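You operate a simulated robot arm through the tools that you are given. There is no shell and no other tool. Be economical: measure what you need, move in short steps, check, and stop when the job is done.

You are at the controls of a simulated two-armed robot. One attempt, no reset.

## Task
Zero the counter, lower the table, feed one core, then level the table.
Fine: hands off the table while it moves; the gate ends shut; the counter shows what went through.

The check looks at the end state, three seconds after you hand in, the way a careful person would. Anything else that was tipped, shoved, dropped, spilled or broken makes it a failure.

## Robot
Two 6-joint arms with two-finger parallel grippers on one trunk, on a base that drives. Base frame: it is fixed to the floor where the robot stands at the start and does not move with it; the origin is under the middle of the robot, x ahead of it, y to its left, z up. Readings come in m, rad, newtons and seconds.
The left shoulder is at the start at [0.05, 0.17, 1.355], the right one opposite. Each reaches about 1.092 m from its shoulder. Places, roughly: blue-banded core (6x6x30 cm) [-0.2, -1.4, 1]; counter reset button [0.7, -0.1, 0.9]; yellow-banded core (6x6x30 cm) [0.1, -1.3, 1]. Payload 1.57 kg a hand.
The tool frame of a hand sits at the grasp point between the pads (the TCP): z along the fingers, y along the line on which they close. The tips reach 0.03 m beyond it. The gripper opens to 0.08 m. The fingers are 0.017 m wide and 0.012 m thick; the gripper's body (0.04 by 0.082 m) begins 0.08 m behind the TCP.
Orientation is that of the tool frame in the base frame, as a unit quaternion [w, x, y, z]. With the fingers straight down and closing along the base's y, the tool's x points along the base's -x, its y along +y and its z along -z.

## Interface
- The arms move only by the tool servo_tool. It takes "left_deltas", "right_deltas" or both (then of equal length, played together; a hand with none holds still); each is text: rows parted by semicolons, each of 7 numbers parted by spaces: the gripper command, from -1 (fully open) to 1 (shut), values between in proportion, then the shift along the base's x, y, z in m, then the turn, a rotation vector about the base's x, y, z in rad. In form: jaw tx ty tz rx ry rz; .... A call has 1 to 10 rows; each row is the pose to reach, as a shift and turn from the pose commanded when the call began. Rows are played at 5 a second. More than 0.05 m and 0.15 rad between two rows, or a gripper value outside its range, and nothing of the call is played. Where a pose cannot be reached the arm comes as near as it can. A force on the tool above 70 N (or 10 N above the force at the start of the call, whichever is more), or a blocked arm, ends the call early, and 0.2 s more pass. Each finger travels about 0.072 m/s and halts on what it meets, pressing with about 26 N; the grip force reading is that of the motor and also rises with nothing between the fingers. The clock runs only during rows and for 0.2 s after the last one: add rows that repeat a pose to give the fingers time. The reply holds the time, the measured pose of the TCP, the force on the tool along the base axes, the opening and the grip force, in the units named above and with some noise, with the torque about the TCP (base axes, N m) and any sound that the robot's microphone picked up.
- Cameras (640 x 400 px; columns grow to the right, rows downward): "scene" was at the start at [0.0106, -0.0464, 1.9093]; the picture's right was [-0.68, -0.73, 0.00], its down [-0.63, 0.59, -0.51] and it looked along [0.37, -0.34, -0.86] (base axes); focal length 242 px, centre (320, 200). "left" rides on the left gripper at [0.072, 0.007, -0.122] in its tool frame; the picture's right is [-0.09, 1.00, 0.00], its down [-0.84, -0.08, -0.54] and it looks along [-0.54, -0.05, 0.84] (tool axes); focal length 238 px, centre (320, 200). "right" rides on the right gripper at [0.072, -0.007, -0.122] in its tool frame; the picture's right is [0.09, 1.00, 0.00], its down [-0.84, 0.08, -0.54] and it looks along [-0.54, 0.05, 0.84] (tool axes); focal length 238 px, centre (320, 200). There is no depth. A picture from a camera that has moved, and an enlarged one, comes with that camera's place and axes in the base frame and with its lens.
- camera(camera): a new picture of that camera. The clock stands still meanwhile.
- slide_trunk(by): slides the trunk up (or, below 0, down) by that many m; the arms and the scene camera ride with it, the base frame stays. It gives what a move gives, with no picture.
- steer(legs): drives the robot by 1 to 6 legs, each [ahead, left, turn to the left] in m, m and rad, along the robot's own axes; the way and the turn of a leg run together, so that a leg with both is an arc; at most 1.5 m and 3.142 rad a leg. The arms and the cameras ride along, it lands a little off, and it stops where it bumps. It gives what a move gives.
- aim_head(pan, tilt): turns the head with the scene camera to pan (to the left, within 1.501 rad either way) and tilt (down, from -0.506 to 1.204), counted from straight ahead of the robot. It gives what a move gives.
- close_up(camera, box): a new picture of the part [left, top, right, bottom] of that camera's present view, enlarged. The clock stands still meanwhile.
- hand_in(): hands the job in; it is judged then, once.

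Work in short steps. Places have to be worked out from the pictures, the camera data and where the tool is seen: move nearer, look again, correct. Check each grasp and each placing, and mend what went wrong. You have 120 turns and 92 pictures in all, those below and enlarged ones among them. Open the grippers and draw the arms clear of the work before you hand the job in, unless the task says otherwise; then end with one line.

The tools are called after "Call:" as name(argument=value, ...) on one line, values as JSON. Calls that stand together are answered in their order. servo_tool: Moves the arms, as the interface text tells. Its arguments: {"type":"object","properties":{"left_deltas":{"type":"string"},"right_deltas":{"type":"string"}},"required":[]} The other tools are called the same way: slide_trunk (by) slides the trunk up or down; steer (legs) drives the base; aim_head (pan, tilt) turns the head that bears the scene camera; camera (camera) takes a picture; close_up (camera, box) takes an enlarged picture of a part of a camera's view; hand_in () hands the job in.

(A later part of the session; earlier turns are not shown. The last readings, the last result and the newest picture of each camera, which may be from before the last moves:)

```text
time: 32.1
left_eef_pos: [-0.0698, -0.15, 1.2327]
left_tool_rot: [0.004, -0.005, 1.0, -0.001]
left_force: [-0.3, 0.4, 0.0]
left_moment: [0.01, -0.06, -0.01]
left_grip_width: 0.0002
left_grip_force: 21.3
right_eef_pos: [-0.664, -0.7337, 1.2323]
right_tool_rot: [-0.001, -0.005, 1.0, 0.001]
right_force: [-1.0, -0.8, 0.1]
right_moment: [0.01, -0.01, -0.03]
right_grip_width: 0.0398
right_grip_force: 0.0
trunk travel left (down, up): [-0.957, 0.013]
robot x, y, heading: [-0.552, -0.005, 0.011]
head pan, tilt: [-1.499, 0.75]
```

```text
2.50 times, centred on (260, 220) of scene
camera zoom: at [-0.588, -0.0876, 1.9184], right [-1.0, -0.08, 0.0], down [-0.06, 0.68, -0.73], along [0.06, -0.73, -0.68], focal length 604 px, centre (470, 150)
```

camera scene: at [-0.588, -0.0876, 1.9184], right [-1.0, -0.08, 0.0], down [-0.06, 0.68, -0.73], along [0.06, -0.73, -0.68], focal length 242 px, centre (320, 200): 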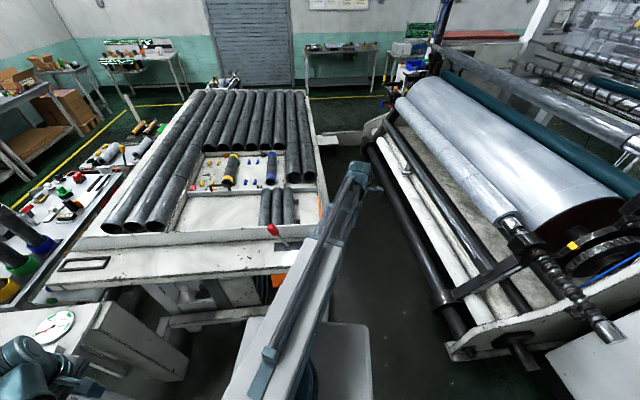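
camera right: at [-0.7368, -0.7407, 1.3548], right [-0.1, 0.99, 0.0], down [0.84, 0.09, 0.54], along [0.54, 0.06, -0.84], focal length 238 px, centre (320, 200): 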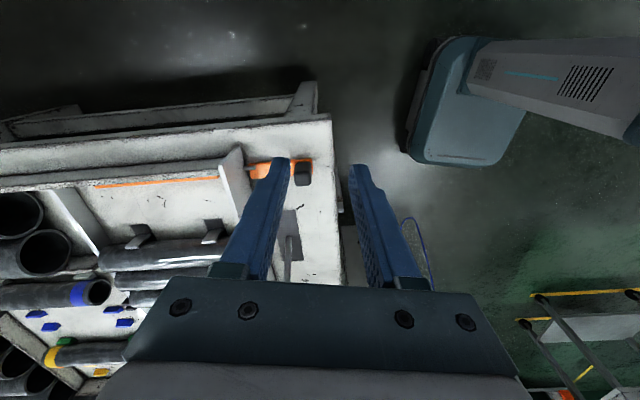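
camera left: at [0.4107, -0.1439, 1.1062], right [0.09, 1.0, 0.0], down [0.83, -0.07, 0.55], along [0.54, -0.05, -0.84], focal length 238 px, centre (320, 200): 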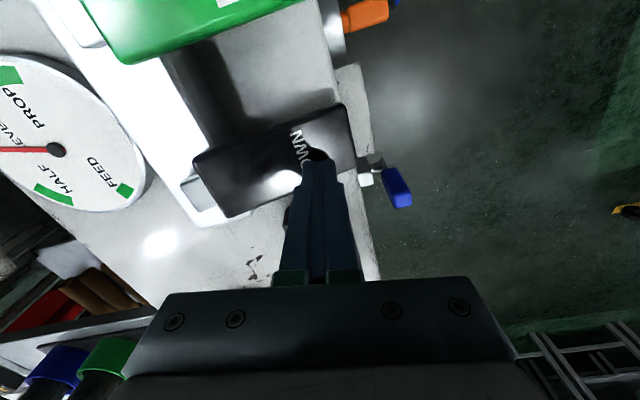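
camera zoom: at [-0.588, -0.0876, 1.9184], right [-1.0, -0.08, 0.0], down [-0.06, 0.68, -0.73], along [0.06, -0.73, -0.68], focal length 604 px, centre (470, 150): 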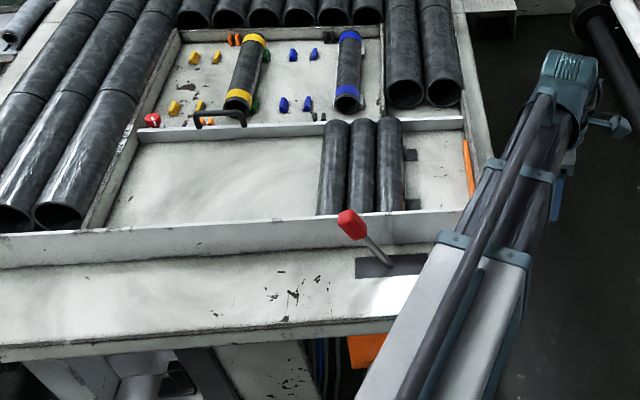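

Call:
close_up(camera="right", box=[60, 130, 340, 300])

```text
2.29 times, centred on (200, 215) of right
camera zoom: at [-0.7368, -0.7407, 1.3548], right [-0.1, 0.99, 0.0], down [0.84, 0.09, 0.54], along [0.54, 0.06, -0.84], focal length 545 px, centre (594, 166)
```

zoom: 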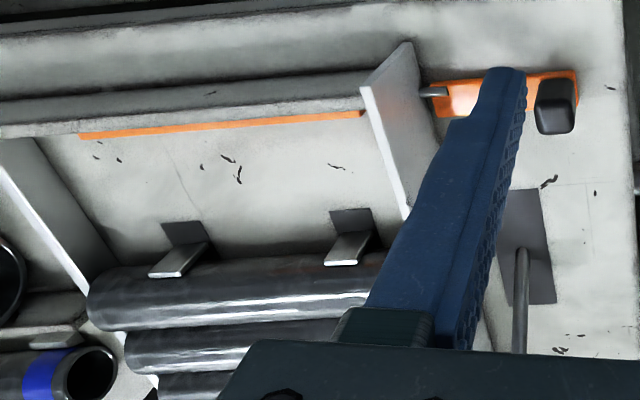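

The dogs (linked to the red lever) hold the first core; the orange bar lies by the end wall with a pivot pin. I turn the right wrist to look across the lane from the robot's side.

Call:
servo_tool(right_deltas="0 0.01 0.01 0 0 0 -0.15; 0 0.03 0.02 0 0 0 -0.3; 0 0.05 0.03 0 0 0 -0.45; 0 0.07 0.04 0 0 0 -0.6; 0 0.09 0.05 0 0 0 -0.75; 0 0.11 0.06 0 0 0 -0.9; 0 0.13 0.07 0 0 0 -1.05; 0 0.14 0.08 0 0 0 -1.2; 0 0.15 0.09 0 0 0 -1.35; 0 0.16 0.1 0 0 0 -1.5")

Call:
camera(camera="right")

```text
time: 34.3
left_eef_pos: [-0.0677, -0.1505, 1.2312]
left_tool_rot: [0.002, -0.006, 1.0, -0.002]
left_force: [-0.4, -0.6, 0.1]
left_moment: [-0.04, 0.0, -0.02]
left_grip_width: 0.0
left_grip_force: 20.9
right_eef_pos: [-0.5019, -0.6326, 1.2326]
right_tool_rot: [0.0, 0.678, 0.735, 0.001]
right_force: [0.3, 0.8, 0.3]
right_moment: [-0.03, -0.01, 0.0]
right_grip_width: 0.0401
right_grip_force: 0.1
trunk travel left (down, up): [-0.957, 0.013]
robot x, y, heading: [-0.5563, -0.0033, 0.009]
head pan, tilt: [-1.499, 0.75]
```

```text
54 pictures are left
camera right: at [-0.5161, -0.5613, 1.3551], right [0.99, 0.17, 0.0], down [0.14, -0.83, 0.54], along [0.09, -0.53, -0.84], focal length 238 px, centre (320, 200)
```

right: 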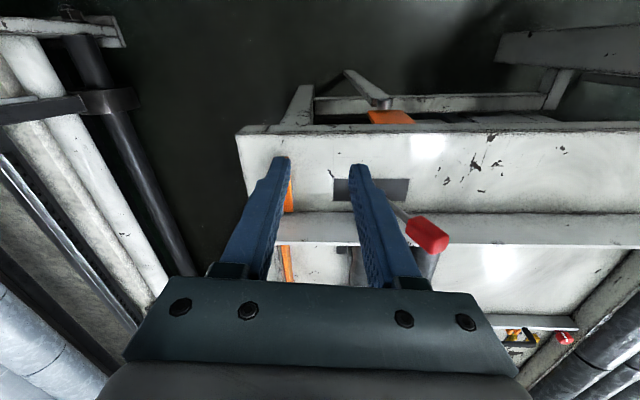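

The gripper hides the gate; I move the right hand aside (+x) so the head camera sees it from above.

Call:
servo_tool(right_deltas="0 0.04 0 0 0 0 0; 0 0.08 0 0 0 0 0; 0 0.12 0.02 0 0 0 0; 0 0.16 0.04 0 0 0 0; 0 0.2 0.06 0 0 0 0; 0 0.24 0.08 0 0 0 0; 0 0.28 0.1 0 0 0 0; 0 0.32 0.12 0 0 0 0; 0 0.34 0.12 0 0 0 0")

Call:
aim_head(pan=-1.5, tilt=0.85)

Call:
close_up(camera="scene", box=[230, 110, 350, 230])

```text
time: 36.3
left_eef_pos: [-0.0686, -0.1501, 1.2322]
left_tool_rot: [0.003, -0.006, 1.0, -0.002]
left_force: [0.4, 0.5, -0.1]
left_moment: [0.0, 0.0, 0.05]
left_grip_width: 0.0
left_grip_force: 21.3
right_eef_pos: [-0.1639, -0.5121, 1.2324]
right_tool_rot: [0.0, 0.678, 0.735, 0.001]
right_force: [0.3, -0.5, -0.1]
right_moment: [0.02, -0.02, 0.03]
right_grip_width: 0.0401
right_grip_force: 0.0
trunk travel left (down, up): [-0.957, 0.013]
robot x, y, heading: [-0.551, -0.0019, 0.008]
head pan, tilt: [-1.499, 0.75]
```

```text
time: 36.9
left_eef_pos: [-0.0678, -0.1509, 1.2324]
left_tool_rot: [0.003, -0.006, 1.0, -0.001]
left_force: [-0.2, 0.2, 0.7]
left_moment: [0.01, 0.0, 0.0]
left_grip_width: 0.0
left_grip_force: 21.0
right_eef_pos: [-0.1642, -0.5127, 1.2326]
right_tool_rot: [0.0, 0.677, 0.736, 0.001]
right_force: [0.2, 0.0, 0.9]
right_moment: [-0.03, -0.01, 0.04]
right_grip_width: 0.0402
right_grip_force: 0.1
trunk travel left (down, up): [-0.957, 0.013]
robot x, y, heading: [-0.554, -0.0011, 0.007]
head pan, tilt: [-1.499, 0.85]
```

```text
3.33 times, centred on (290, 170) of scene
camera zoom: at [-0.5865, -0.0828, 1.9105], right [-1.0, -0.08, 0.0], down [-0.06, 0.75, -0.66], along [0.05, -0.66, -0.75], focal length 806 px, centre (420, 300)
```

zoom: 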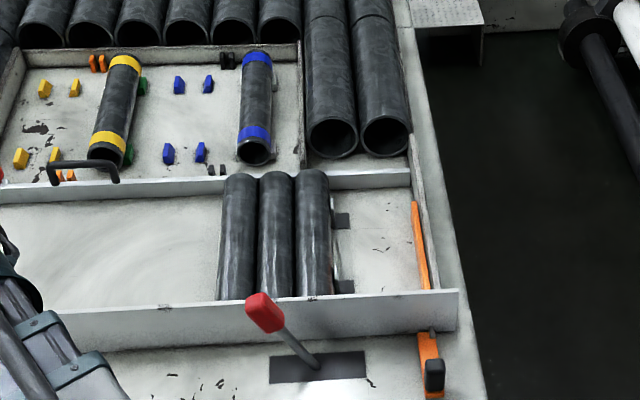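

Triangulating from two robot positions: lever base [-0.382, -0.781, 0.955], red knob about [-0.326, -0.764, 1.093], leaning +x in its slot. I bring the right hand over it with fingers closing across the lane.

Call:
servo_tool(right_deltas="-1 -0.014 -0.019 0 0 0 0.15; -1 -0.028 -0.038 0 0 0 0.3; -1 -0.042 -0.057 0 0 0 0.45; -1 -0.056 -0.076 0 0 0 0.6; -1 -0.07 -0.095 0 0 0 0.75; -1 -0.084 -0.114 0 0 0 0.9; -1 -0.098 -0.133 0 0 0 1.05; -1 -0.112 -0.152 0 0 0 1.2; -1 -0.126 -0.171 0 0 0 1.35; -1 -0.136 -0.19 0 0 0 1.5")

Call:
servo_tool(right_deltas="-1 -0.01 -0.02 0 0 0 0.1; -1 -0.026 -0.055 0 0 0 0.16; -1 -0.026 -0.062 0 0 0 0.16")

Call:
camera(camera="right")

Call:
camera(camera="scene")

```text
time: 39.1
left_eef_pos: [-0.0676, -0.1503, 1.2326]
left_tool_rot: [0.002, -0.006, 1.0, -0.001]
left_force: [0.1, -0.3, -0.5]
left_moment: [0.0, 0.0, 0.01]
left_grip_width: 0.0
left_grip_force: 21.6
right_eef_pos: [-0.2986, -0.7042, 1.2308]
right_tool_rot: [-0.001, -0.007, 1.0, 0.001]
right_force: [-0.8, -0.3, -0.3]
right_moment: [-0.02, 0.0, -0.02]
right_grip_width: 0.0797
right_grip_force: 0.1
trunk travel left (down, up): [-0.957, 0.013]
robot x, y, heading: [-0.5579, -0.0031, 0.018]
head pan, tilt: [-1.499, 0.85]
```

```text
time: 39.9
left_eef_pos: [-0.0681, -0.1498, 1.2316]
left_tool_rot: [0.003, -0.006, 1.0, -0.002]
left_force: [0.5, 1.1, 0.2]
left_moment: [-0.02, -0.01, -0.03]
left_grip_width: 0.0
left_grip_force: 21.1
right_eef_pos: [-0.3277, -0.7659, 1.2318]
right_tool_rot: [-0.002, -0.086, 0.996, 0.0]
right_force: [0.4, -0.4, 0.2]
right_moment: [-0.02, 0.02, -0.01]
right_grip_width: 0.0803
right_grip_force: 0.2
trunk travel left (down, up): [-0.957, 0.013]
robot x, y, heading: [-0.5555, -0.0073, 0.01]
head pan, tilt: [-1.499, 0.85]
```

```text
52 pictures are left
camera right: at [-0.3974, -0.7847, 1.3551], right [-0.26, 0.97, 0.0], down [0.81, 0.22, 0.54], along [0.52, 0.14, -0.84], focal length 238 px, centre (320, 200)
```

right: 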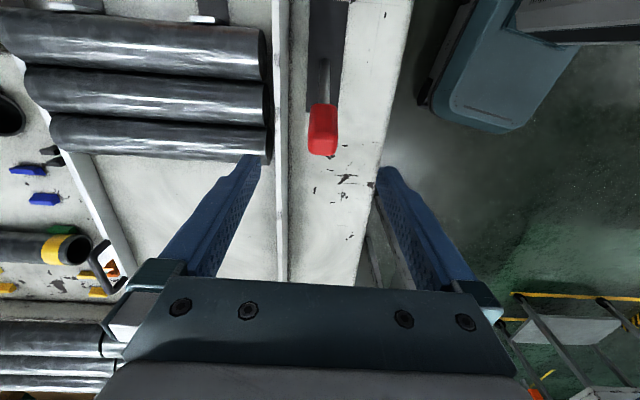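

```text
51 pictures are left
camera scene: at [-0.5862, -0.0825, 1.9105], right [-1.0, -0.08, 0.0], down [-0.06, 0.75, -0.66], along [0.05, -0.66, -0.75], focal length 242 px, centre (320, 200)
```

scene: 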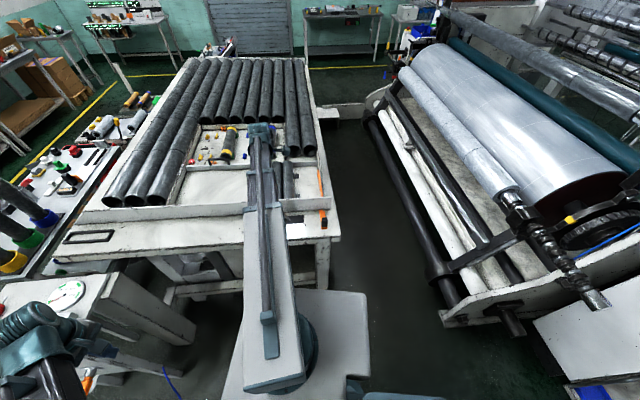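

The knob agrees with [-0.331, -0.764]. I lower the open fingers around it.

Call:
slide_trunk(by=-0.1)

Call:
camera(camera="right")

```text
time: 41.3
left_eef_pos: [-0.0682, -0.1499, 1.1315]
left_tool_rot: [0.002, -0.006, 1.0, -0.001]
left_force: [0.1, 0.1, -0.4]
left_moment: [0.0, -0.01, 0.03]
left_grip_width: 0.0001
left_grip_force: 21.6
right_eef_pos: [-0.3265, -0.7665, 1.1316]
right_tool_rot: [-0.001, -0.086, 0.996, 0.0]
right_force: [0.7, -1.1, 0.8]
right_moment: [0.01, 0.0, -0.01]
right_grip_width: 0.08
right_grip_force: 0.1
trunk travel left (down, up): [-0.857, 0.113]
robot x, y, heading: [-0.5559, -0.0053, 0.011]
head pan, tilt: [-1.499, 0.85]
```

```text
50 pictures are left
camera right: at [-0.3976, -0.7845, 1.2551], right [-0.26, 0.97, 0.0], down [0.81, 0.22, 0.54], along [0.52, 0.14, -0.84], focal length 238 px, centre (320, 200)
```

right: 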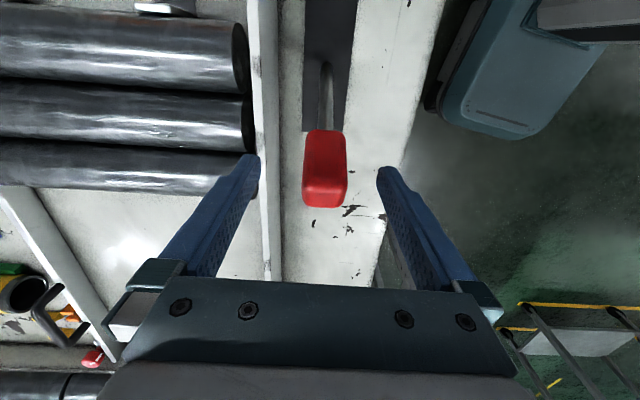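

Well centred. Lower 3.5 cm and grip the knob.

Call:
slide_trunk(by=-0.035)

Call:
servo_tool(right_deltas="0.3 0 0 0 0 0 0; 0.6 0 0 0 0 0 0; 1 0 0 0 0 0 0; 1 0 0 0 0 0 0")

Call:
camera(camera="right")

```text
time: 42.0
left_eef_pos: [-0.0674, -0.1499, 1.0977]
left_tool_rot: [0.003, -0.005, 1.0, -0.002]
left_force: [-0.8, 0.4, 0.6]
left_moment: [0.02, 0.04, -0.01]
left_grip_width: 0.0
left_grip_force: 21.7
right_eef_pos: [-0.3273, -0.7656, 1.0969]
right_tool_rot: [-0.001, -0.084, 0.996, 0.001]
right_force: [0.9, 0.5, 1.1]
right_moment: [0.01, 0.0, 0.04]
right_grip_width: 0.0802
right_grip_force: 0.0
trunk travel left (down, up): [-0.822, 0.148]
robot x, y, heading: [-0.5533, -0.0067, 0.011]
head pan, tilt: [-1.499, 0.85]
```

```text
time: 43.0
left_eef_pos: [-0.0685, -0.1492, 1.0976]
left_tool_rot: [0.003, -0.006, 1.0, -0.001]
left_force: [-0.1, 0.5, 0.3]
left_moment: [-0.01, -0.01, -0.01]
left_grip_width: 0.0
left_grip_force: 21.0
right_eef_pos: [-0.3268, -0.7623, 1.0972]
right_tool_rot: [-0.001, -0.086, 0.996, 0.002]
right_force: [-8.7, 27.2, -18.6]
right_moment: [-1.31, -0.72, 0.68]
right_grip_width: 0.032
right_grip_force: 40.9
trunk travel left (down, up): [-0.822, 0.148]
robot x, y, heading: [-0.5489, -0.0001, 0.012]
head pan, tilt: [-1.499, 0.85]
```

```text
49 pictures are left
camera right: at [-0.3984, -0.7812, 1.2208], right [-0.26, 0.97, 0.0], down [0.81, 0.22, 0.54], along [0.52, 0.14, -0.84], focal length 238 px, centre (320, 200)
```

right: 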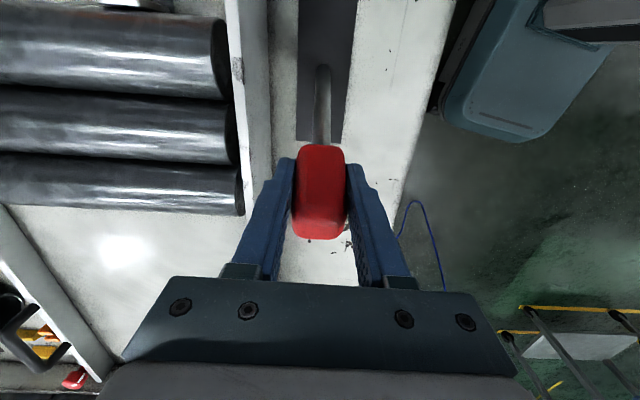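

Gripped (3.2 cm knob) with some side load; I relieve it 6 mm towards +y and ease the lever 2.5 cm towards -x as a test.

Call:
servo_tool(right_deltas="1 0 0.006 0 0 0 0; 1 -0.012 0.004 0 0 0 0; 1 -0.025 0.0015 0 0 0 0")

Call:
camera(camera="right")

Call:
close_up(camera="scene", box=[230, 110, 350, 260])

```text
time: 43.9
left_eef_pos: [-0.0671, -0.1486, 1.0964]
left_tool_rot: [0.003, -0.006, 1.0, -0.002]
left_force: [-0.2, -0.6, 0.3]
left_moment: [0.01, -0.03, 0.04]
left_grip_width: 0.0
left_grip_force: 21.5
right_eef_pos: [-0.3511, -0.7664, 1.0994]
right_tool_rot: [-0.001, -0.086, 0.996, -0.001]
right_force: [13.6, -4.3, 27.5]
right_moment: [0.58, -0.65, 0.69]
right_grip_width: 0.0324
right_grip_force: 40.9
trunk travel left (down, up): [-0.822, 0.148]
robot x, y, heading: [-0.552, -0.0044, 0.013]
head pan, tilt: [-1.499, 0.85]
```

```text
48 pictures are left
camera right: at [-0.4212, -0.7848, 1.2213], right [-0.26, 0.97, 0.0], down [0.81, 0.22, 0.54], along [0.52, 0.14, -0.84], focal length 238 px, centre (320, 200)
```

right: 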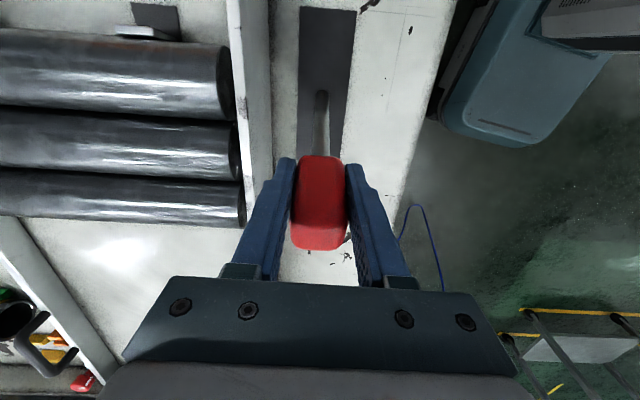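

```text
2.67 times, centred on (290, 185) of scene
camera zoom: at [-0.5859, -0.0811, 1.776], right [-1.0, -0.08, 0.0], down [-0.06, 0.75, -0.66], along [0.05, -0.66, -0.75], focal length 644 px, centre (400, 240)
```

zoom: 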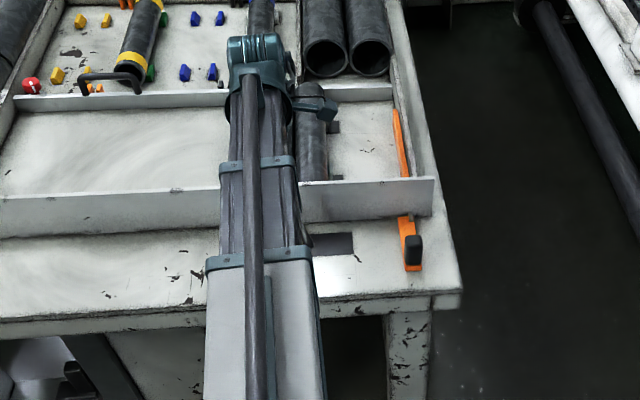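

The lever follows (13 N) and the dog is still up. I go 1.5 cm further.

Call:
servo_tool(right_deltas="1 -0.008 -0.0015 0 0 0 0; 1 -0.015 -0.003 0 0 0 0")

Call:
camera(camera="right")

```text
time: 44.5
left_eef_pos: [-0.0666, -0.1501, 1.0969]
left_tool_rot: [0.002, -0.006, 1.0, -0.002]
left_force: [0.4, -0.2, 0.0]
left_moment: [0.02, 0.0, -0.01]
left_grip_width: 0.0
left_grip_force: 21.8
right_eef_pos: [-0.3662, -0.7706, 1.0969]
right_tool_rot: [-0.001, -0.086, 0.996, 0.0]
right_force: [13.3, -11.5, 17.2]
right_moment: [-0.11, -1.15, 0.71]
right_grip_width: 0.0322
right_grip_force: 40.4
trunk travel left (down, up): [-0.822, 0.148]
robot x, y, heading: [-0.5521, 0.0013, 0.01]
head pan, tilt: [-1.499, 0.85]
```

```text
46 pictures are left
camera right: at [-0.4365, -0.7878, 1.2199], right [-0.26, 0.97, 0.0], down [0.81, 0.22, 0.54], along [0.52, 0.14, -0.84], focal length 238 px, centre (320, 200)
```

right: 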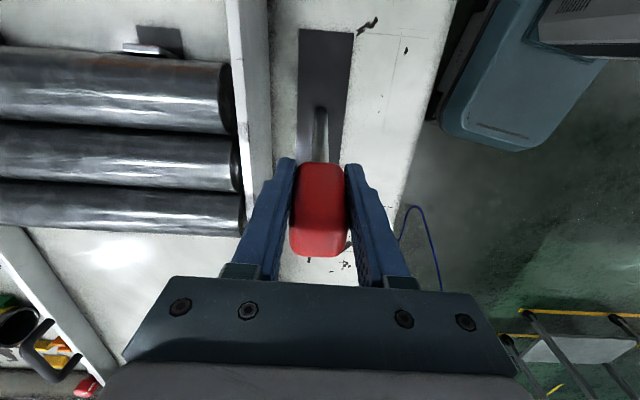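

The dog seems to be sinking. Another small step with a zoom on it.

Call:
servo_tool(right_deltas="1 -0.006 -0.001 0 0 0 0; 1 -0.012 -0.002 0 0 0 0")

Call:
close_up(camera="right", box=[0, 0, 360, 240])

```text
time: 45.0
left_eef_pos: [-0.0673, -0.152, 1.0958]
left_tool_rot: [0.002, -0.007, 1.0, 0.0]
left_force: [0.3, -0.4, -0.9]
left_moment: [0.03, 0.04, 0.0]
left_grip_width: 0.0
left_grip_force: 20.9
right_eef_pos: [-0.3772, -0.7717, 1.0948]
right_tool_rot: [-0.002, -0.086, 0.996, 0.0]
right_force: [14.0, -18.6, 9.2]
right_moment: [-0.07, -1.31, 0.73]
right_grip_width: 0.032
right_grip_force: 40.5
trunk travel left (down, up): [-0.822, 0.148]
robot x, y, heading: [-0.5548, 0.0008, 0.012]
head pan, tilt: [-1.499, 0.85]
```

```text
1.67 times, centred on (180, 120) of right
camera zoom: at [-0.4477, -0.79, 1.219], right [-0.26, 0.97, 0.0], down [0.81, 0.22, 0.54], along [0.52, 0.14, -0.84], focal length 397 px, centre (553, 333)
```

zoom: 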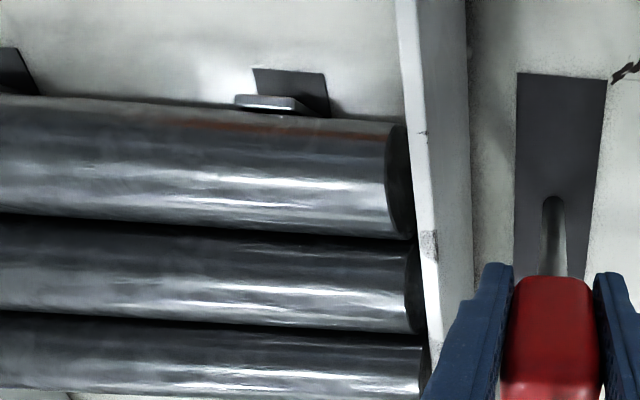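

Dog nearly down but no core moves yet. The clock halts between calls, so I can step and watch; another 1.2 cm.

Call:
servo_tool(right_deltas="1 -0.012 -0.006 0 0 0 0")

Call:
close_up(camera="right", box=[0, 0, 360, 240])

```text
time: 45.5
left_eef_pos: [-0.0672, -0.1491, 1.096]
left_tool_rot: [0.003, -0.006, 1.0, -0.001]
left_force: [0.3, -0.9, 0.6]
left_moment: [0.02, -0.02, -0.01]
left_grip_width: 0.0
left_grip_force: 21.4
right_eef_pos: [-0.3892, -0.7736, 1.0961]
right_tool_rot: [0.0, -0.085, 0.996, 0.002]
right_force: [9.8, -0.9, -9.8]
right_moment: [-1.26, -1.47, 0.76]
right_grip_width: 0.0323
right_grip_force: 40.9
trunk travel left (down, up): [-0.822, 0.148]
robot x, y, heading: [-0.5542, -0.0053, 0.011]
head pan, tilt: [-1.499, 0.85]
```

```text
1.67 times, centred on (180, 120) of right
camera zoom: at [-0.4602, -0.7931, 1.219], right [-0.26, 0.97, 0.0], down [0.81, 0.22, 0.54], along [0.52, 0.14, -0.84], focal length 397 px, centre (553, 333)
```

zoom: 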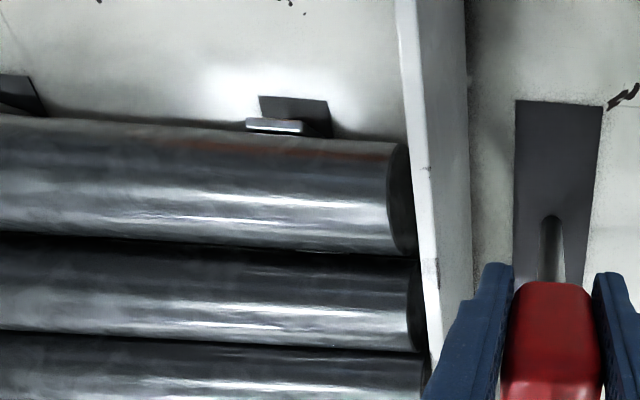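

Continue 1.2 cm more.

Call:
servo_tool(right_deltas="1 -0.012 -0.002 0 0 0 0")

Call:
close_up(camera="right", box=[0, 0, 360, 240])

```text
time: 45.9
left_eef_pos: [-0.0676, -0.1504, 1.0969]
left_tool_rot: [0.003, -0.006, 1.0, -0.001]
left_force: [0.0, -0.3, 0.2]
left_moment: [0.01, 0.01, -0.01]
left_grip_width: 0.0
left_grip_force: 21.1
right_eef_pos: [-0.4023, -0.7765, 1.0965]
right_tool_rot: [-0.002, -0.086, 0.996, 0.002]
right_force: [8.9, 3.7, -15.1]
right_moment: [-1.34, -1.41, 0.61]
right_grip_width: 0.0323
right_grip_force: 40.6
trunk travel left (down, up): [-0.822, 0.148]
robot x, y, heading: [-0.551, -0.0023, 0.014]
head pan, tilt: [-1.499, 0.85]
```

```text
1.67 times, centred on (180, 120) of right
camera zoom: at [-0.4736, -0.7956, 1.2193], right [-0.26, 0.97, 0.0], down [0.81, 0.22, 0.54], along [0.52, 0.14, -0.84], focal length 397 px, centre (553, 333)
```

zoom: 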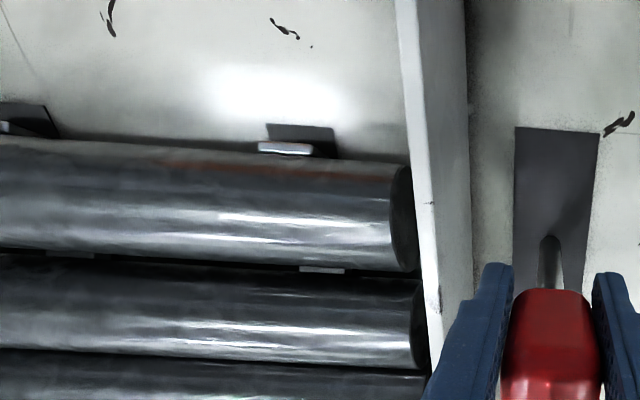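

Rear dogs are rising between cores 1 and 2: it is an escapement. I carry on to the end of the throw gently.

Call:
servo_tool(right_deltas="1 -0.012 -0.002 0 0 0 0; 1 -0.024 -0.004 0 0 0 0")

Call:
close_up(camera="right", box=[0, 0, 360, 240])

```text
time: 46.5
left_eef_pos: [-0.0674, -0.1512, 1.096]
left_tool_rot: [0.001, -0.006, 1.0, -0.001]
left_force: [0.4, 0.2, -0.6]
left_moment: [-0.03, -0.02, -0.03]
left_grip_width: 0.0
left_grip_force: 21.1
right_eef_pos: [-0.4256, -0.7802, 1.0965]
right_tool_rot: [-0.002, -0.085, 0.996, 0.002]
right_force: [10.9, 5.7, -22.1]
right_moment: [-0.37, -0.73, 0.49]
right_grip_width: 0.032
right_grip_force: 40.4
trunk travel left (down, up): [-0.822, 0.148]
robot x, y, heading: [-0.5538, -0.0027, 0.011]
head pan, tilt: [-1.499, 0.85]
```

```text
1.67 times, centred on (180, 120) of right
camera zoom: at [-0.4954, -0.7999, 1.219], right [-0.26, 0.97, 0.0], down [0.81, 0.22, 0.54], along [0.52, 0.14, -0.84], focal length 397 px, centre (553, 333)
```

zoom: 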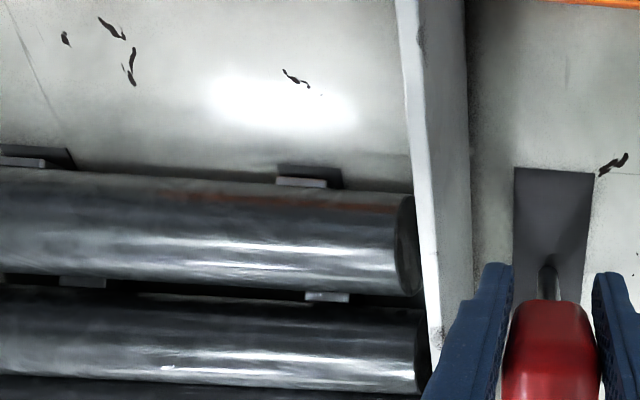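

Rear dogs are further up; front nearly flush. Continue.

Call:
servo_tool(right_deltas="1 -0.012 -0.002 0 0 0 0")

Call:
close_up(camera="right", box=[0, 0, 360, 240])

```text
time: 46.9
left_eef_pos: [-0.0662, -0.1511, 1.0955]
left_tool_rot: [0.001, -0.007, 1.0, -0.001]
left_force: [-0.5, -0.5, -0.4]
left_moment: [0.02, -0.03, 0.01]
left_grip_width: 0.0
left_grip_force: 21.2
right_eef_pos: [-0.437, -0.7835, 1.0954]
right_tool_rot: [-0.002, -0.086, 0.996, 0.002]
right_force: [10.3, 10.0, -29.3]
right_moment: [-0.49, -0.23, 0.52]
right_grip_width: 0.0323
right_grip_force: 40.9
trunk travel left (down, up): [-0.822, 0.148]
robot x, y, heading: [-0.5524, -0.0033, 0.011]
head pan, tilt: [-1.499, 0.85]
```

```text
1.67 times, centred on (180, 120) of right
camera zoom: at [-0.5081, -0.8024, 1.2189], right [-0.26, 0.97, 0.0], down [0.81, 0.22, 0.54], along [0.52, 0.14, -0.84], focal length 397 px, centre (553, 333)
```

zoom: 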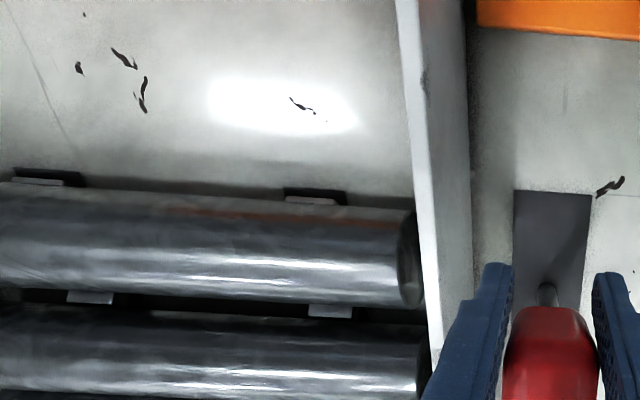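

Call:
slide_trunk(by=-0.004)

Call:
servo_tool(right_deltas="1 -0.015 -0.0035 0 0 0 0")

Call:
close_up(camera="right", box=[0, 0, 360, 240])

```text
time: 47.4
left_eef_pos: [-0.0681, -0.1507, 1.0933]
left_tool_rot: [0.002, -0.005, 1.0, -0.002]
left_force: [0.3, 0.5, -0.3]
left_moment: [0.0, 0.02, 0.0]
left_grip_width: 0.0
left_grip_force: 21.3
right_eef_pos: [-0.4401, -0.7841, 1.0935]
right_tool_rot: [-0.002, -0.085, 0.996, -0.001]
right_force: [-1.3, -9.2, 22.1]
right_moment: [1.05, -0.82, 0.35]
right_grip_width: 0.0318
right_grip_force: 40.7
trunk travel left (down, up): [-0.818, 0.152]
robot x, y, heading: [-0.5557, -0.0037, 0.012]
head pan, tilt: [-1.499, 0.85]
```

```text
time: 47.8
left_eef_pos: [-0.0675, -0.1504, 1.0916]
left_tool_rot: [0.002, -0.006, 1.0, -0.001]
left_force: [-1.0, 0.1, 0.3]
left_moment: [-0.01, 0.01, -0.01]
left_grip_width: 0.0001
left_grip_force: 21.0
right_eef_pos: [-0.4513, -0.7858, 1.0907]
right_tool_rot: [-0.001, -0.087, 0.996, 0.002]
right_force: [12.2, 12.9, -25.7]
right_moment: [-0.45, -0.39, 0.44]
right_grip_width: 0.0318
right_grip_force: 40.6
trunk travel left (down, up): [-0.818, 0.152]
robot x, y, heading: [-0.5559, -0.0031, 0.014]
head pan, tilt: [-1.499, 0.85]
```

```text
1.67 times, centred on (180, 120) of right
camera zoom: at [-0.5207, -0.805, 1.2144], right [-0.26, 0.96, 0.0], down [0.81, 0.22, 0.54], along [0.52, 0.15, -0.84], focal length 397 px, centre (553, 333)
```

zoom: 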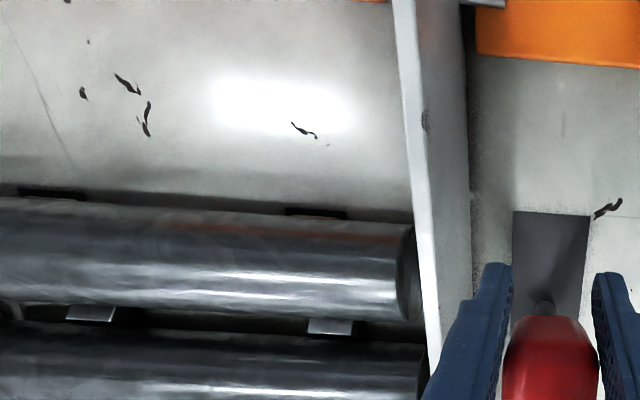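

Front dogs are flush now. I hold and let the first core roll.

Call:
servo_tool(right_deltas="1 -0.006 -0.001 0 0 0 0; 1 -0.006 -0.001 0 0 0 0; 1 -0.006 -0.001 0 0 0 0; 1 -0.006 -0.001 0 0 0 0")

Call:
camera(camera="right")

```text
time: 48.8
left_eef_pos: [-0.0663, -0.1498, 1.092]
left_tool_rot: [0.002, -0.006, 1.0, -0.001]
left_force: [0.0, 0.0, 0.2]
left_moment: [0.01, -0.01, -0.02]
left_grip_width: 0.0003
left_grip_force: 20.9
right_eef_pos: [-0.4593, -0.7865, 1.093]
right_tool_rot: [-0.002, -0.086, 0.996, 0.002]
right_force: [11.2, 17.3, -30.0]
right_moment: [-0.23, 0.22, 0.31]
right_grip_width: 0.0317
right_grip_force: 40.2
trunk travel left (down, up): [-0.818, 0.152]
robot x, y, heading: [-0.5571, -0.0038, 0.008]
head pan, tilt: [-1.499, 0.85]
```

```text
39 pictures are left
camera right: at [-0.5287, -0.8063, 1.2153], right [-0.26, 0.97, 0.0], down [0.81, 0.22, 0.54], along [0.52, 0.14, -0.84], focal length 238 px, centre (320, 200)
```

right: 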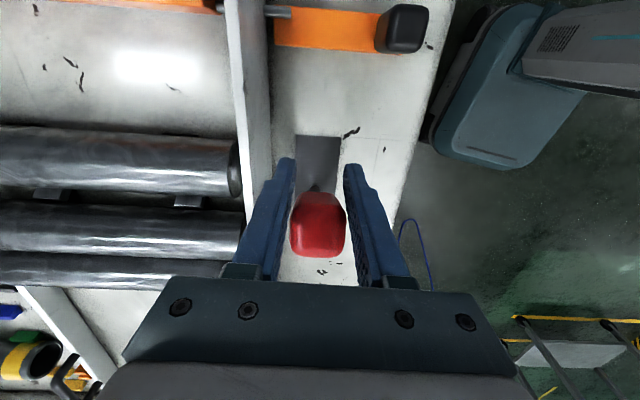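

The core may be starting to roll (front slots now covered). I wait another second.

Call:
servo_tool(right_deltas="1 0 0 0 0 0 0; 1 0 0 0 0 0 0; 1 0 0 0 0 0 0; 1 0 0 0 0 0 0; 1 0 0 0 0 0 0; 1 0 0 0 0 0 0")

Call:
camera(camera="right")

```text
time: 50.2
left_eef_pos: [-0.0666, -0.1503, 1.0925]
left_tool_rot: [0.002, -0.006, 1.0, -0.001]
left_force: [-0.3, 0.9, 0.0]
left_moment: [0.0, 0.02, 0.03]
left_grip_width: 0.0
left_grip_force: 21.1
right_eef_pos: [-0.4585, -0.7876, 1.0924]
right_tool_rot: [-0.001, -0.085, 0.996, 0.001]
right_force: [8.7, 18.6, -31.3]
right_moment: [-0.37, 0.46, 0.36]
right_grip_width: 0.0321
right_grip_force: 40.1
trunk travel left (down, up): [-0.818, 0.152]
robot x, y, heading: [-0.5526, -0.0058, 0.011]
head pan, tilt: [-1.499, 0.85]
```

```text
38 pictures are left
camera right: at [-0.5288, -0.8064, 1.2155], right [-0.26, 0.97, 0.0], down [0.81, 0.22, 0.54], along [0.52, 0.14, -0.84], focal length 238 px, centre (320, 200)
```

right: 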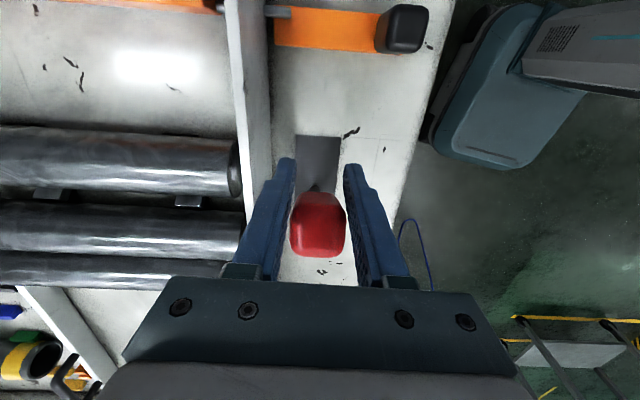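

The core sits still; perhaps the throw isn't complete. I push a bit further.

Call:
servo_tool(right_deltas="1 -0.007 0.002 0 0 0 0; 1 -0.014 0.001 0 0 0 0; 1 -0.014 0.001 0 0 0 0")

Call:
close_up(camera="right", box=[0, 0, 360, 280])

```text
time: 51.0
left_eef_pos: [-0.0664, -0.1514, 1.0919]
left_tool_rot: [0.002, -0.007, 1.0, -0.001]
left_force: [0.6, 0.0, 0.0]
left_moment: [0.01, 0.0, -0.02]
left_grip_width: 0.0002
left_grip_force: 21.1
right_eef_pos: [-0.4711, -0.79, 1.0917]
right_tool_rot: [-0.001, -0.085, 0.996, 0.001]
right_force: [16.6, 1.0, -23.2]
right_moment: [0.15, -0.42, 0.2]
right_grip_width: 0.0319
right_grip_force: 40.8
trunk travel left (down, up): [-0.818, 0.152]
robot x, y, heading: [-0.555, -0.0024, 0.011]
head pan, tilt: [-1.499, 0.85]
```

```text
1.43 times, centred on (180, 140) of right
camera zoom: at [-0.5413, -0.8085, 1.2146], right [-0.26, 0.97, 0.0], down [0.81, 0.22, 0.54], along [0.52, 0.14, -0.84], focal length 340 px, centre (520, 286)
```

zoom: 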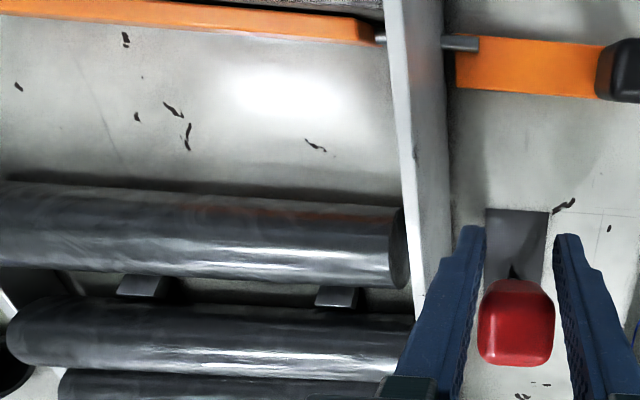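

Call:
servo_tool(right_deltas="1 -0.006 0 0 0 0 0; 1 -0.006 0 0 0 0 0; 1 -0.006 0 0 0 0 0; 1 -0.006 0 0 0 0 0; 1 -0.006 0 0 0 0 0; 1 -0.006 0 0 0 0 0")

Call:
close_up(camera="right", box=[0, 0, 360, 280])

```text
time: 52.4
left_eef_pos: [-0.0667, -0.1528, 1.0918]
left_tool_rot: [0.002, -0.006, 1.0, 0.0]
left_force: [0.4, 0.9, 0.5]
left_moment: [-0.02, 0.03, -0.01]
left_grip_width: 0.0002
left_grip_force: 21.4
right_eef_pos: [-0.478, -0.7913, 1.0907]
right_tool_rot: [0.0, -0.086, 0.996, 0.002]
right_force: [17.8, -16.7, -17.5]
right_moment: [0.21, -0.46, 0.09]
right_grip_width: 0.0317
right_grip_force: 40.3
trunk travel left (down, up): [-0.818, 0.152]
robot x, y, heading: [-0.5549, -0.002, 0.009]
head pan, tilt: [-1.499, 0.85]
```

```text
1.43 times, centred on (180, 140) of right
camera zoom: at [-0.5478, -0.8099, 1.2136], right [-0.26, 0.97, 0.0], down [0.81, 0.22, 0.54], along [0.52, 0.14, -0.84], focal length 340 px, centre (520, 286)
```

zoom: 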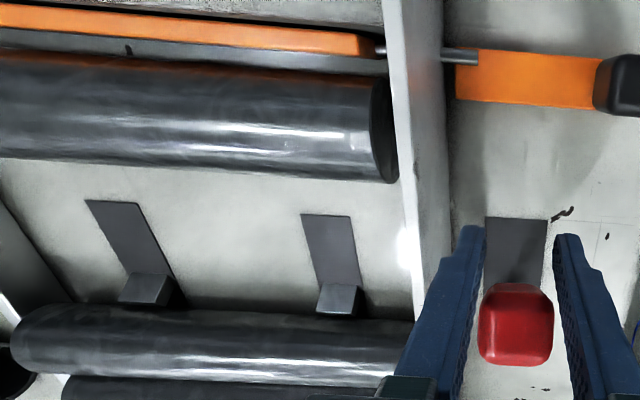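

The core rolled down and rests against the orange gate; cores 2 and 3 are held. I return the lever to its original place.

Call:
servo_tool(right_deltas="1 0.02 0.003 0 0 0 0; 1 0.04 0.006 0 0 0 0; 1 0.06 0.009 0 0 0 0; 1 0.08 0.012 0 0 0 0; 1 0.1 0.016 0 0 0 0; 1 0.12 0.02 0 0 0 0; 1 0.14 0.024 0 0 0 0; 1 0.155 0.027 0 0 0 0; 1 0.155 0.027 0 0 0 0")

Call:
camera(camera="right")

```text
time: 54.4
left_eef_pos: [-0.0685, -0.1523, 1.0938]
left_tool_rot: [0.003, -0.006, 1.0, -0.001]
left_force: [0.9, -0.8, 0.5]
left_moment: [0.0, 0.01, 0.0]
left_grip_width: 0.0001
left_grip_force: 21.1
right_eef_pos: [-0.3259, -0.7617, 1.0905]
right_tool_rot: [-0.002, -0.085, 0.996, 0.003]
right_force: [-16.8, -1.2, -31.0]
right_moment: [-1.57, -0.21, 0.73]
right_grip_width: 0.0324
right_grip_force: 40.5
trunk travel left (down, up): [-0.818, 0.152]
robot x, y, heading: [-0.5573, -0.0027, 0.006]
head pan, tilt: [-1.499, 0.85]
```

```text
35 pictures are left
camera right: at [-0.395, -0.7805, 1.2145], right [-0.26, 0.97, 0.01], down [0.81, 0.22, 0.54], along [0.52, 0.14, -0.84], focal length 238 px, centre (320, 200)
```

right: 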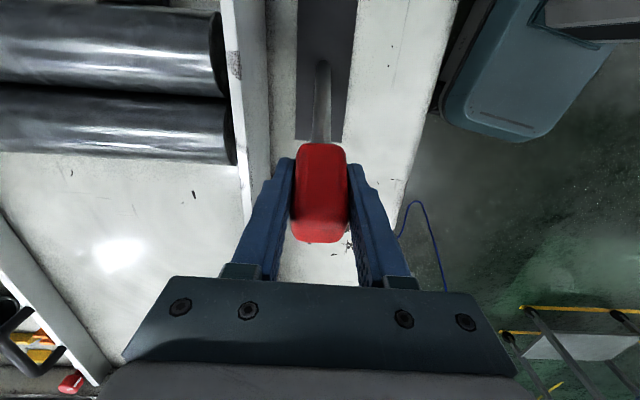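

Cores 2 and 3 moved up behind the front dogs. I release the knob, raise, move the hand aside, and view the gate.

Call:
servo_tool(right_deltas="0.5 0 0 0 0 0 0; -1 0 0 0 0 0 0; -1 0 0 0 0 0 0; -1 0 0 0 0 0 0; -1 0 0 0 0 0 0")

Call:
slide_trunk(by=0.15)

Call:
servo_tool(right_deltas="-1 0.035 0.03 0 0 0 0; -1 0.07 0.06 0 0 0 0; -1 0.1 0.09 0 0 0 0; -1 0.13 0.12 0 0 0 0; -1 0.16 0.15 0 0 0 0; -1 0.18 0.18 0 0 0 0; -1 0.18 0.2 0 0 0 0")

Call:
close_up(camera="scene", box=[250, 120, 370, 240])

```text
time: 55.6
left_eef_pos: [-0.0682, -0.1505, 1.094]
left_tool_rot: [0.003, -0.005, 1.0, -0.002]
left_force: [0.1, 0.1, -0.7]
left_moment: [0.01, 0.02, 0.01]
left_grip_width: 0.0
left_grip_force: 20.4
right_eef_pos: [-0.3237, -0.7605, 1.0934]
right_tool_rot: [-0.001, -0.085, 0.996, 0.001]
right_force: [0.0, -0.5, -0.7]
right_moment: [0.0, -0.02, 0.03]
right_grip_width: 0.0803
right_grip_force: 0.2
trunk travel left (down, up): [-0.818, 0.152]
robot x, y, heading: [-0.5537, -0.0014, 0.011]
head pan, tilt: [-1.499, 0.85]
```

```text
time: 57.3
left_eef_pos: [-0.0672, -0.1504, 1.2422]
left_tool_rot: [0.003, -0.006, 1.0, -0.001]
left_force: [0.7, -1.1, 0.0]
left_moment: [0.03, -0.01, -0.01]
left_grip_width: 0.0
left_grip_force: 21.0
right_eef_pos: [-0.3226, -0.7598, 1.2423]
right_tool_rot: [-0.001, -0.086, 0.996, 0.001]
right_force: [-0.3, -0.9, 0.8]
right_moment: [0.01, 0.01, -0.02]
right_grip_width: 0.0799
right_grip_force: 0.0
trunk travel left (down, up): [-0.968, 0.002]
robot x, y, heading: [-0.556, -0.0032, 0.011]
head pan, tilt: [-1.499, 0.85]
```

```text
time: 58.9
left_eef_pos: [-0.068, -0.1495, 1.2425]
left_tool_rot: [0.002, -0.006, 1.0, 0.0]
left_force: [0.1, 0.4, 0.5]
left_moment: [0.01, 0.0, 0.0]
left_grip_width: 0.0
left_grip_force: 21.6
right_eef_pos: [-0.1443, -0.5591, 1.2432]
right_tool_rot: [-0.001, -0.085, 0.996, 0.0]
right_force: [-0.3, -0.4, -0.1]
right_moment: [-0.02, -0.01, 0.02]
right_grip_width: 0.08
right_grip_force: 0.0
trunk travel left (down, up): [-0.968, 0.002]
robot x, y, heading: [-0.5539, -0.0042, 0.014]
head pan, tilt: [-1.499, 0.85]
```

```text
3.33 times, centred on (310, 180) of scene
camera zoom: at [-0.5867, -0.0824, 1.9215], right [-1.0, -0.08, 0.0], down [-0.06, 0.75, -0.66], along [0.05, -0.66, -0.75], focal length 806 px, centre (353, 267)
```

zoom: 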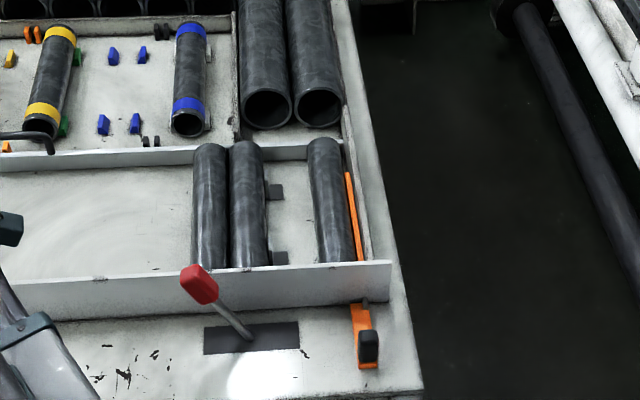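

Core 1 rests at the orange bar, 2 and 3 behind the dogs, lever back. I check the counter and what lies beyond the table end.

Call:
aim_head(pan=-0.15, tilt=0.6)

Call:
camera(camera="scene")

```text
time: 60.4
left_eef_pos: [-0.0671, -0.1503, 1.2429]
left_tool_rot: [0.002, -0.007, 1.0, -0.001]
left_force: [1.5, -0.2, 0.8]
left_moment: [0.0, -0.01, -0.01]
left_grip_width: 0.0
left_grip_force: 21.4
right_eef_pos: [-0.1436, -0.5606, 1.2421]
right_tool_rot: [-0.002, -0.086, 0.996, 0.0]
right_force: [0.0, -0.4, -0.2]
right_moment: [0.0, 0.01, -0.01]
right_grip_width: 0.0801
right_grip_force: 0.0
trunk travel left (down, up): [-0.968, 0.002]
robot x, y, heading: [-0.553, -0.0022, 0.007]
head pan, tilt: [-0.15, 0.6]
```

```text
33 pictures are left
camera scene: at [-0.5054, -0.0173, 1.9423], right [-0.14, -0.99, 0.0], down [-0.56, 0.08, -0.82], along [0.82, -0.11, -0.57], focal length 242 px, centre (320, 200)
```

scene: 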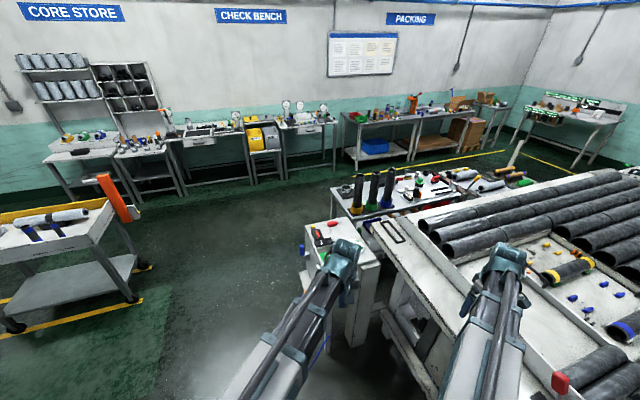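

There is a notice board; I zoom on it and on the counter.

Call:
close_up(camera="scene", box=[322, 26, 402, 82])

Call:
close_up(camera="scene", box=[295, 210, 365, 270])

```text
7.14 times, centred on (362, 54) of scene
camera zoom: at [-0.5054, -0.0173, 1.9423], right [-0.14, -0.99, 0.0], down [-0.56, 0.08, -0.82], along [0.82, -0.11, -0.57], focal length 1726 px, centre (20, 1243)
```

zoom: 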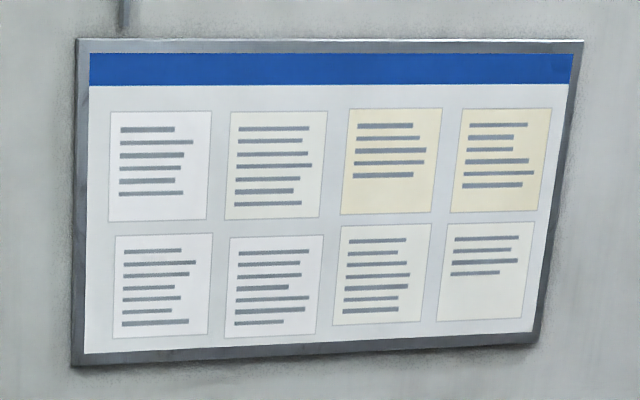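

```text
6.67 times, centred on (330, 240) of scene
camera zoom: at [-0.5054, -0.0173, 1.9423], right [-0.14, -0.99, 0.0], down [-0.56, 0.08, -0.82], along [0.82, -0.11, -0.57], focal length 1611 px, centre (253, -67)
```

zoom: 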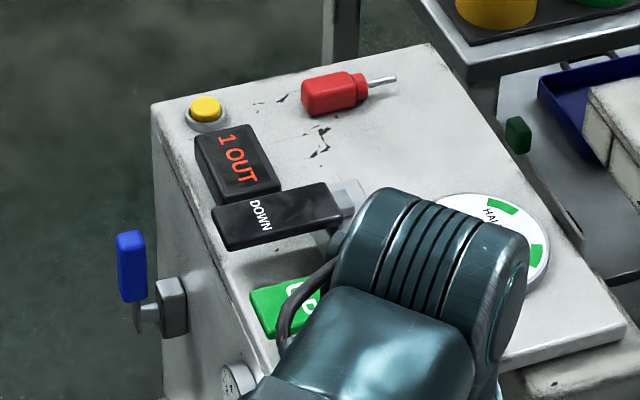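

The counter reads "1 OUT" — the core went through the escapement gate, and the lever is back shut. Now I fold the right hand to the safe spot beside the table and drive forward about 0.45 m to bring the left hand over UP.

Call:
servo_tool(right_deltas="1 -0.02 0.015 0 0 0 -0.05; 1 -0.05 0.03 0 0 0 -0.1; 1 -0.08 0.045 0 0 0 -0.17; 1 -0.11 0.065 0 0 0 -0.17; 1 -0.11 0.065 0 0 0 -0.17")

Call:
steer(legs=[[0.447, 0, 0]])

Call:
camera(camera="left")

Call:
camera(camera="right")

```text
time: 61.6
left_eef_pos: [-0.0684, -0.1502, 1.2429]
left_tool_rot: [0.003, -0.006, 1.0, -0.003]
left_force: [0.2, 0.4, -0.1]
left_moment: [-0.02, 0.01, 0.05]
left_grip_width: 0.0001
left_grip_force: 21.0
right_eef_pos: [-0.2543, -0.4961, 1.2427]
right_tool_rot: [-0.002, -0.001, 1.0, 0.002]
right_force: [0.2, -0.4, 0.3]
right_moment: [0.01, 0.01, 0.0]
right_grip_width: 0.0
right_grip_force: 21.2
trunk travel left (down, up): [-0.968, 0.002]
robot x, y, heading: [-0.5542, -0.0051, 0.012]
head pan, tilt: [-0.15, 0.6]
```

```text
time: 64.3
left_eef_pos: [0.3835, -0.1429, 1.242]
left_tool_rot: [0.003, -0.007, 1.0, -0.001]
left_force: [0.4, 0.0, 0.3]
left_moment: [0.0, 0.0, -0.02]
left_grip_width: 0.0001
left_grip_force: 21.6
right_eef_pos: [0.1997, -0.4891, 1.2421]
right_tool_rot: [-0.002, -0.002, 1.0, 0.001]
right_force: [0.2, 0.4, 0.2]
right_moment: [0.0, -0.02, -0.03]
right_grip_width: 0.0
right_grip_force: 21.0
trunk travel left (down, up): [-0.968, 0.002]
robot x, y, heading: [-0.1052, -0.0014, 0.015]
head pan, tilt: [-0.15, 0.6]
```

```text
30 pictures are left
camera left: at [0.3124, -0.137, 1.3648], right [0.08, 1.0, 0.0], down [0.84, -0.06, 0.55], along [0.54, -0.04, -0.84], focal length 238 px, centre (320, 200)
```

left: 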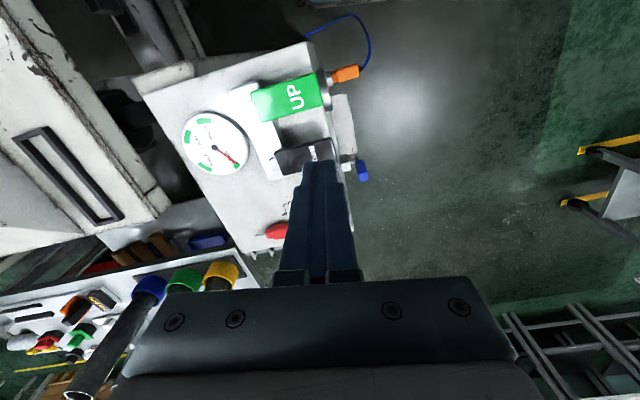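

```text
29 pictures are left
camera right: at [0.1266, -0.4961, 1.366], right [-0.1, 1.0, 0.0], down [0.84, 0.08, 0.54], along [0.54, 0.05, -0.84], focal length 238 px, centre (320, 200)
```

right: 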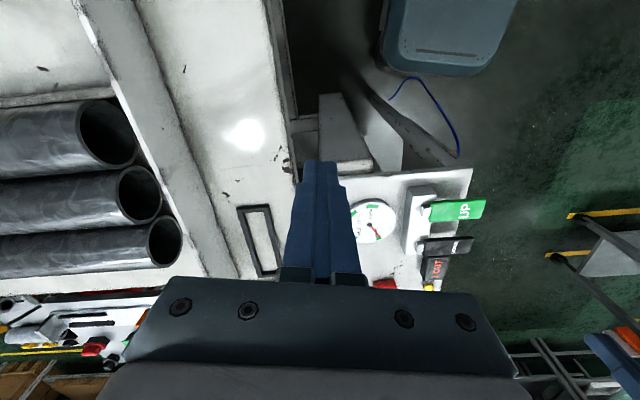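

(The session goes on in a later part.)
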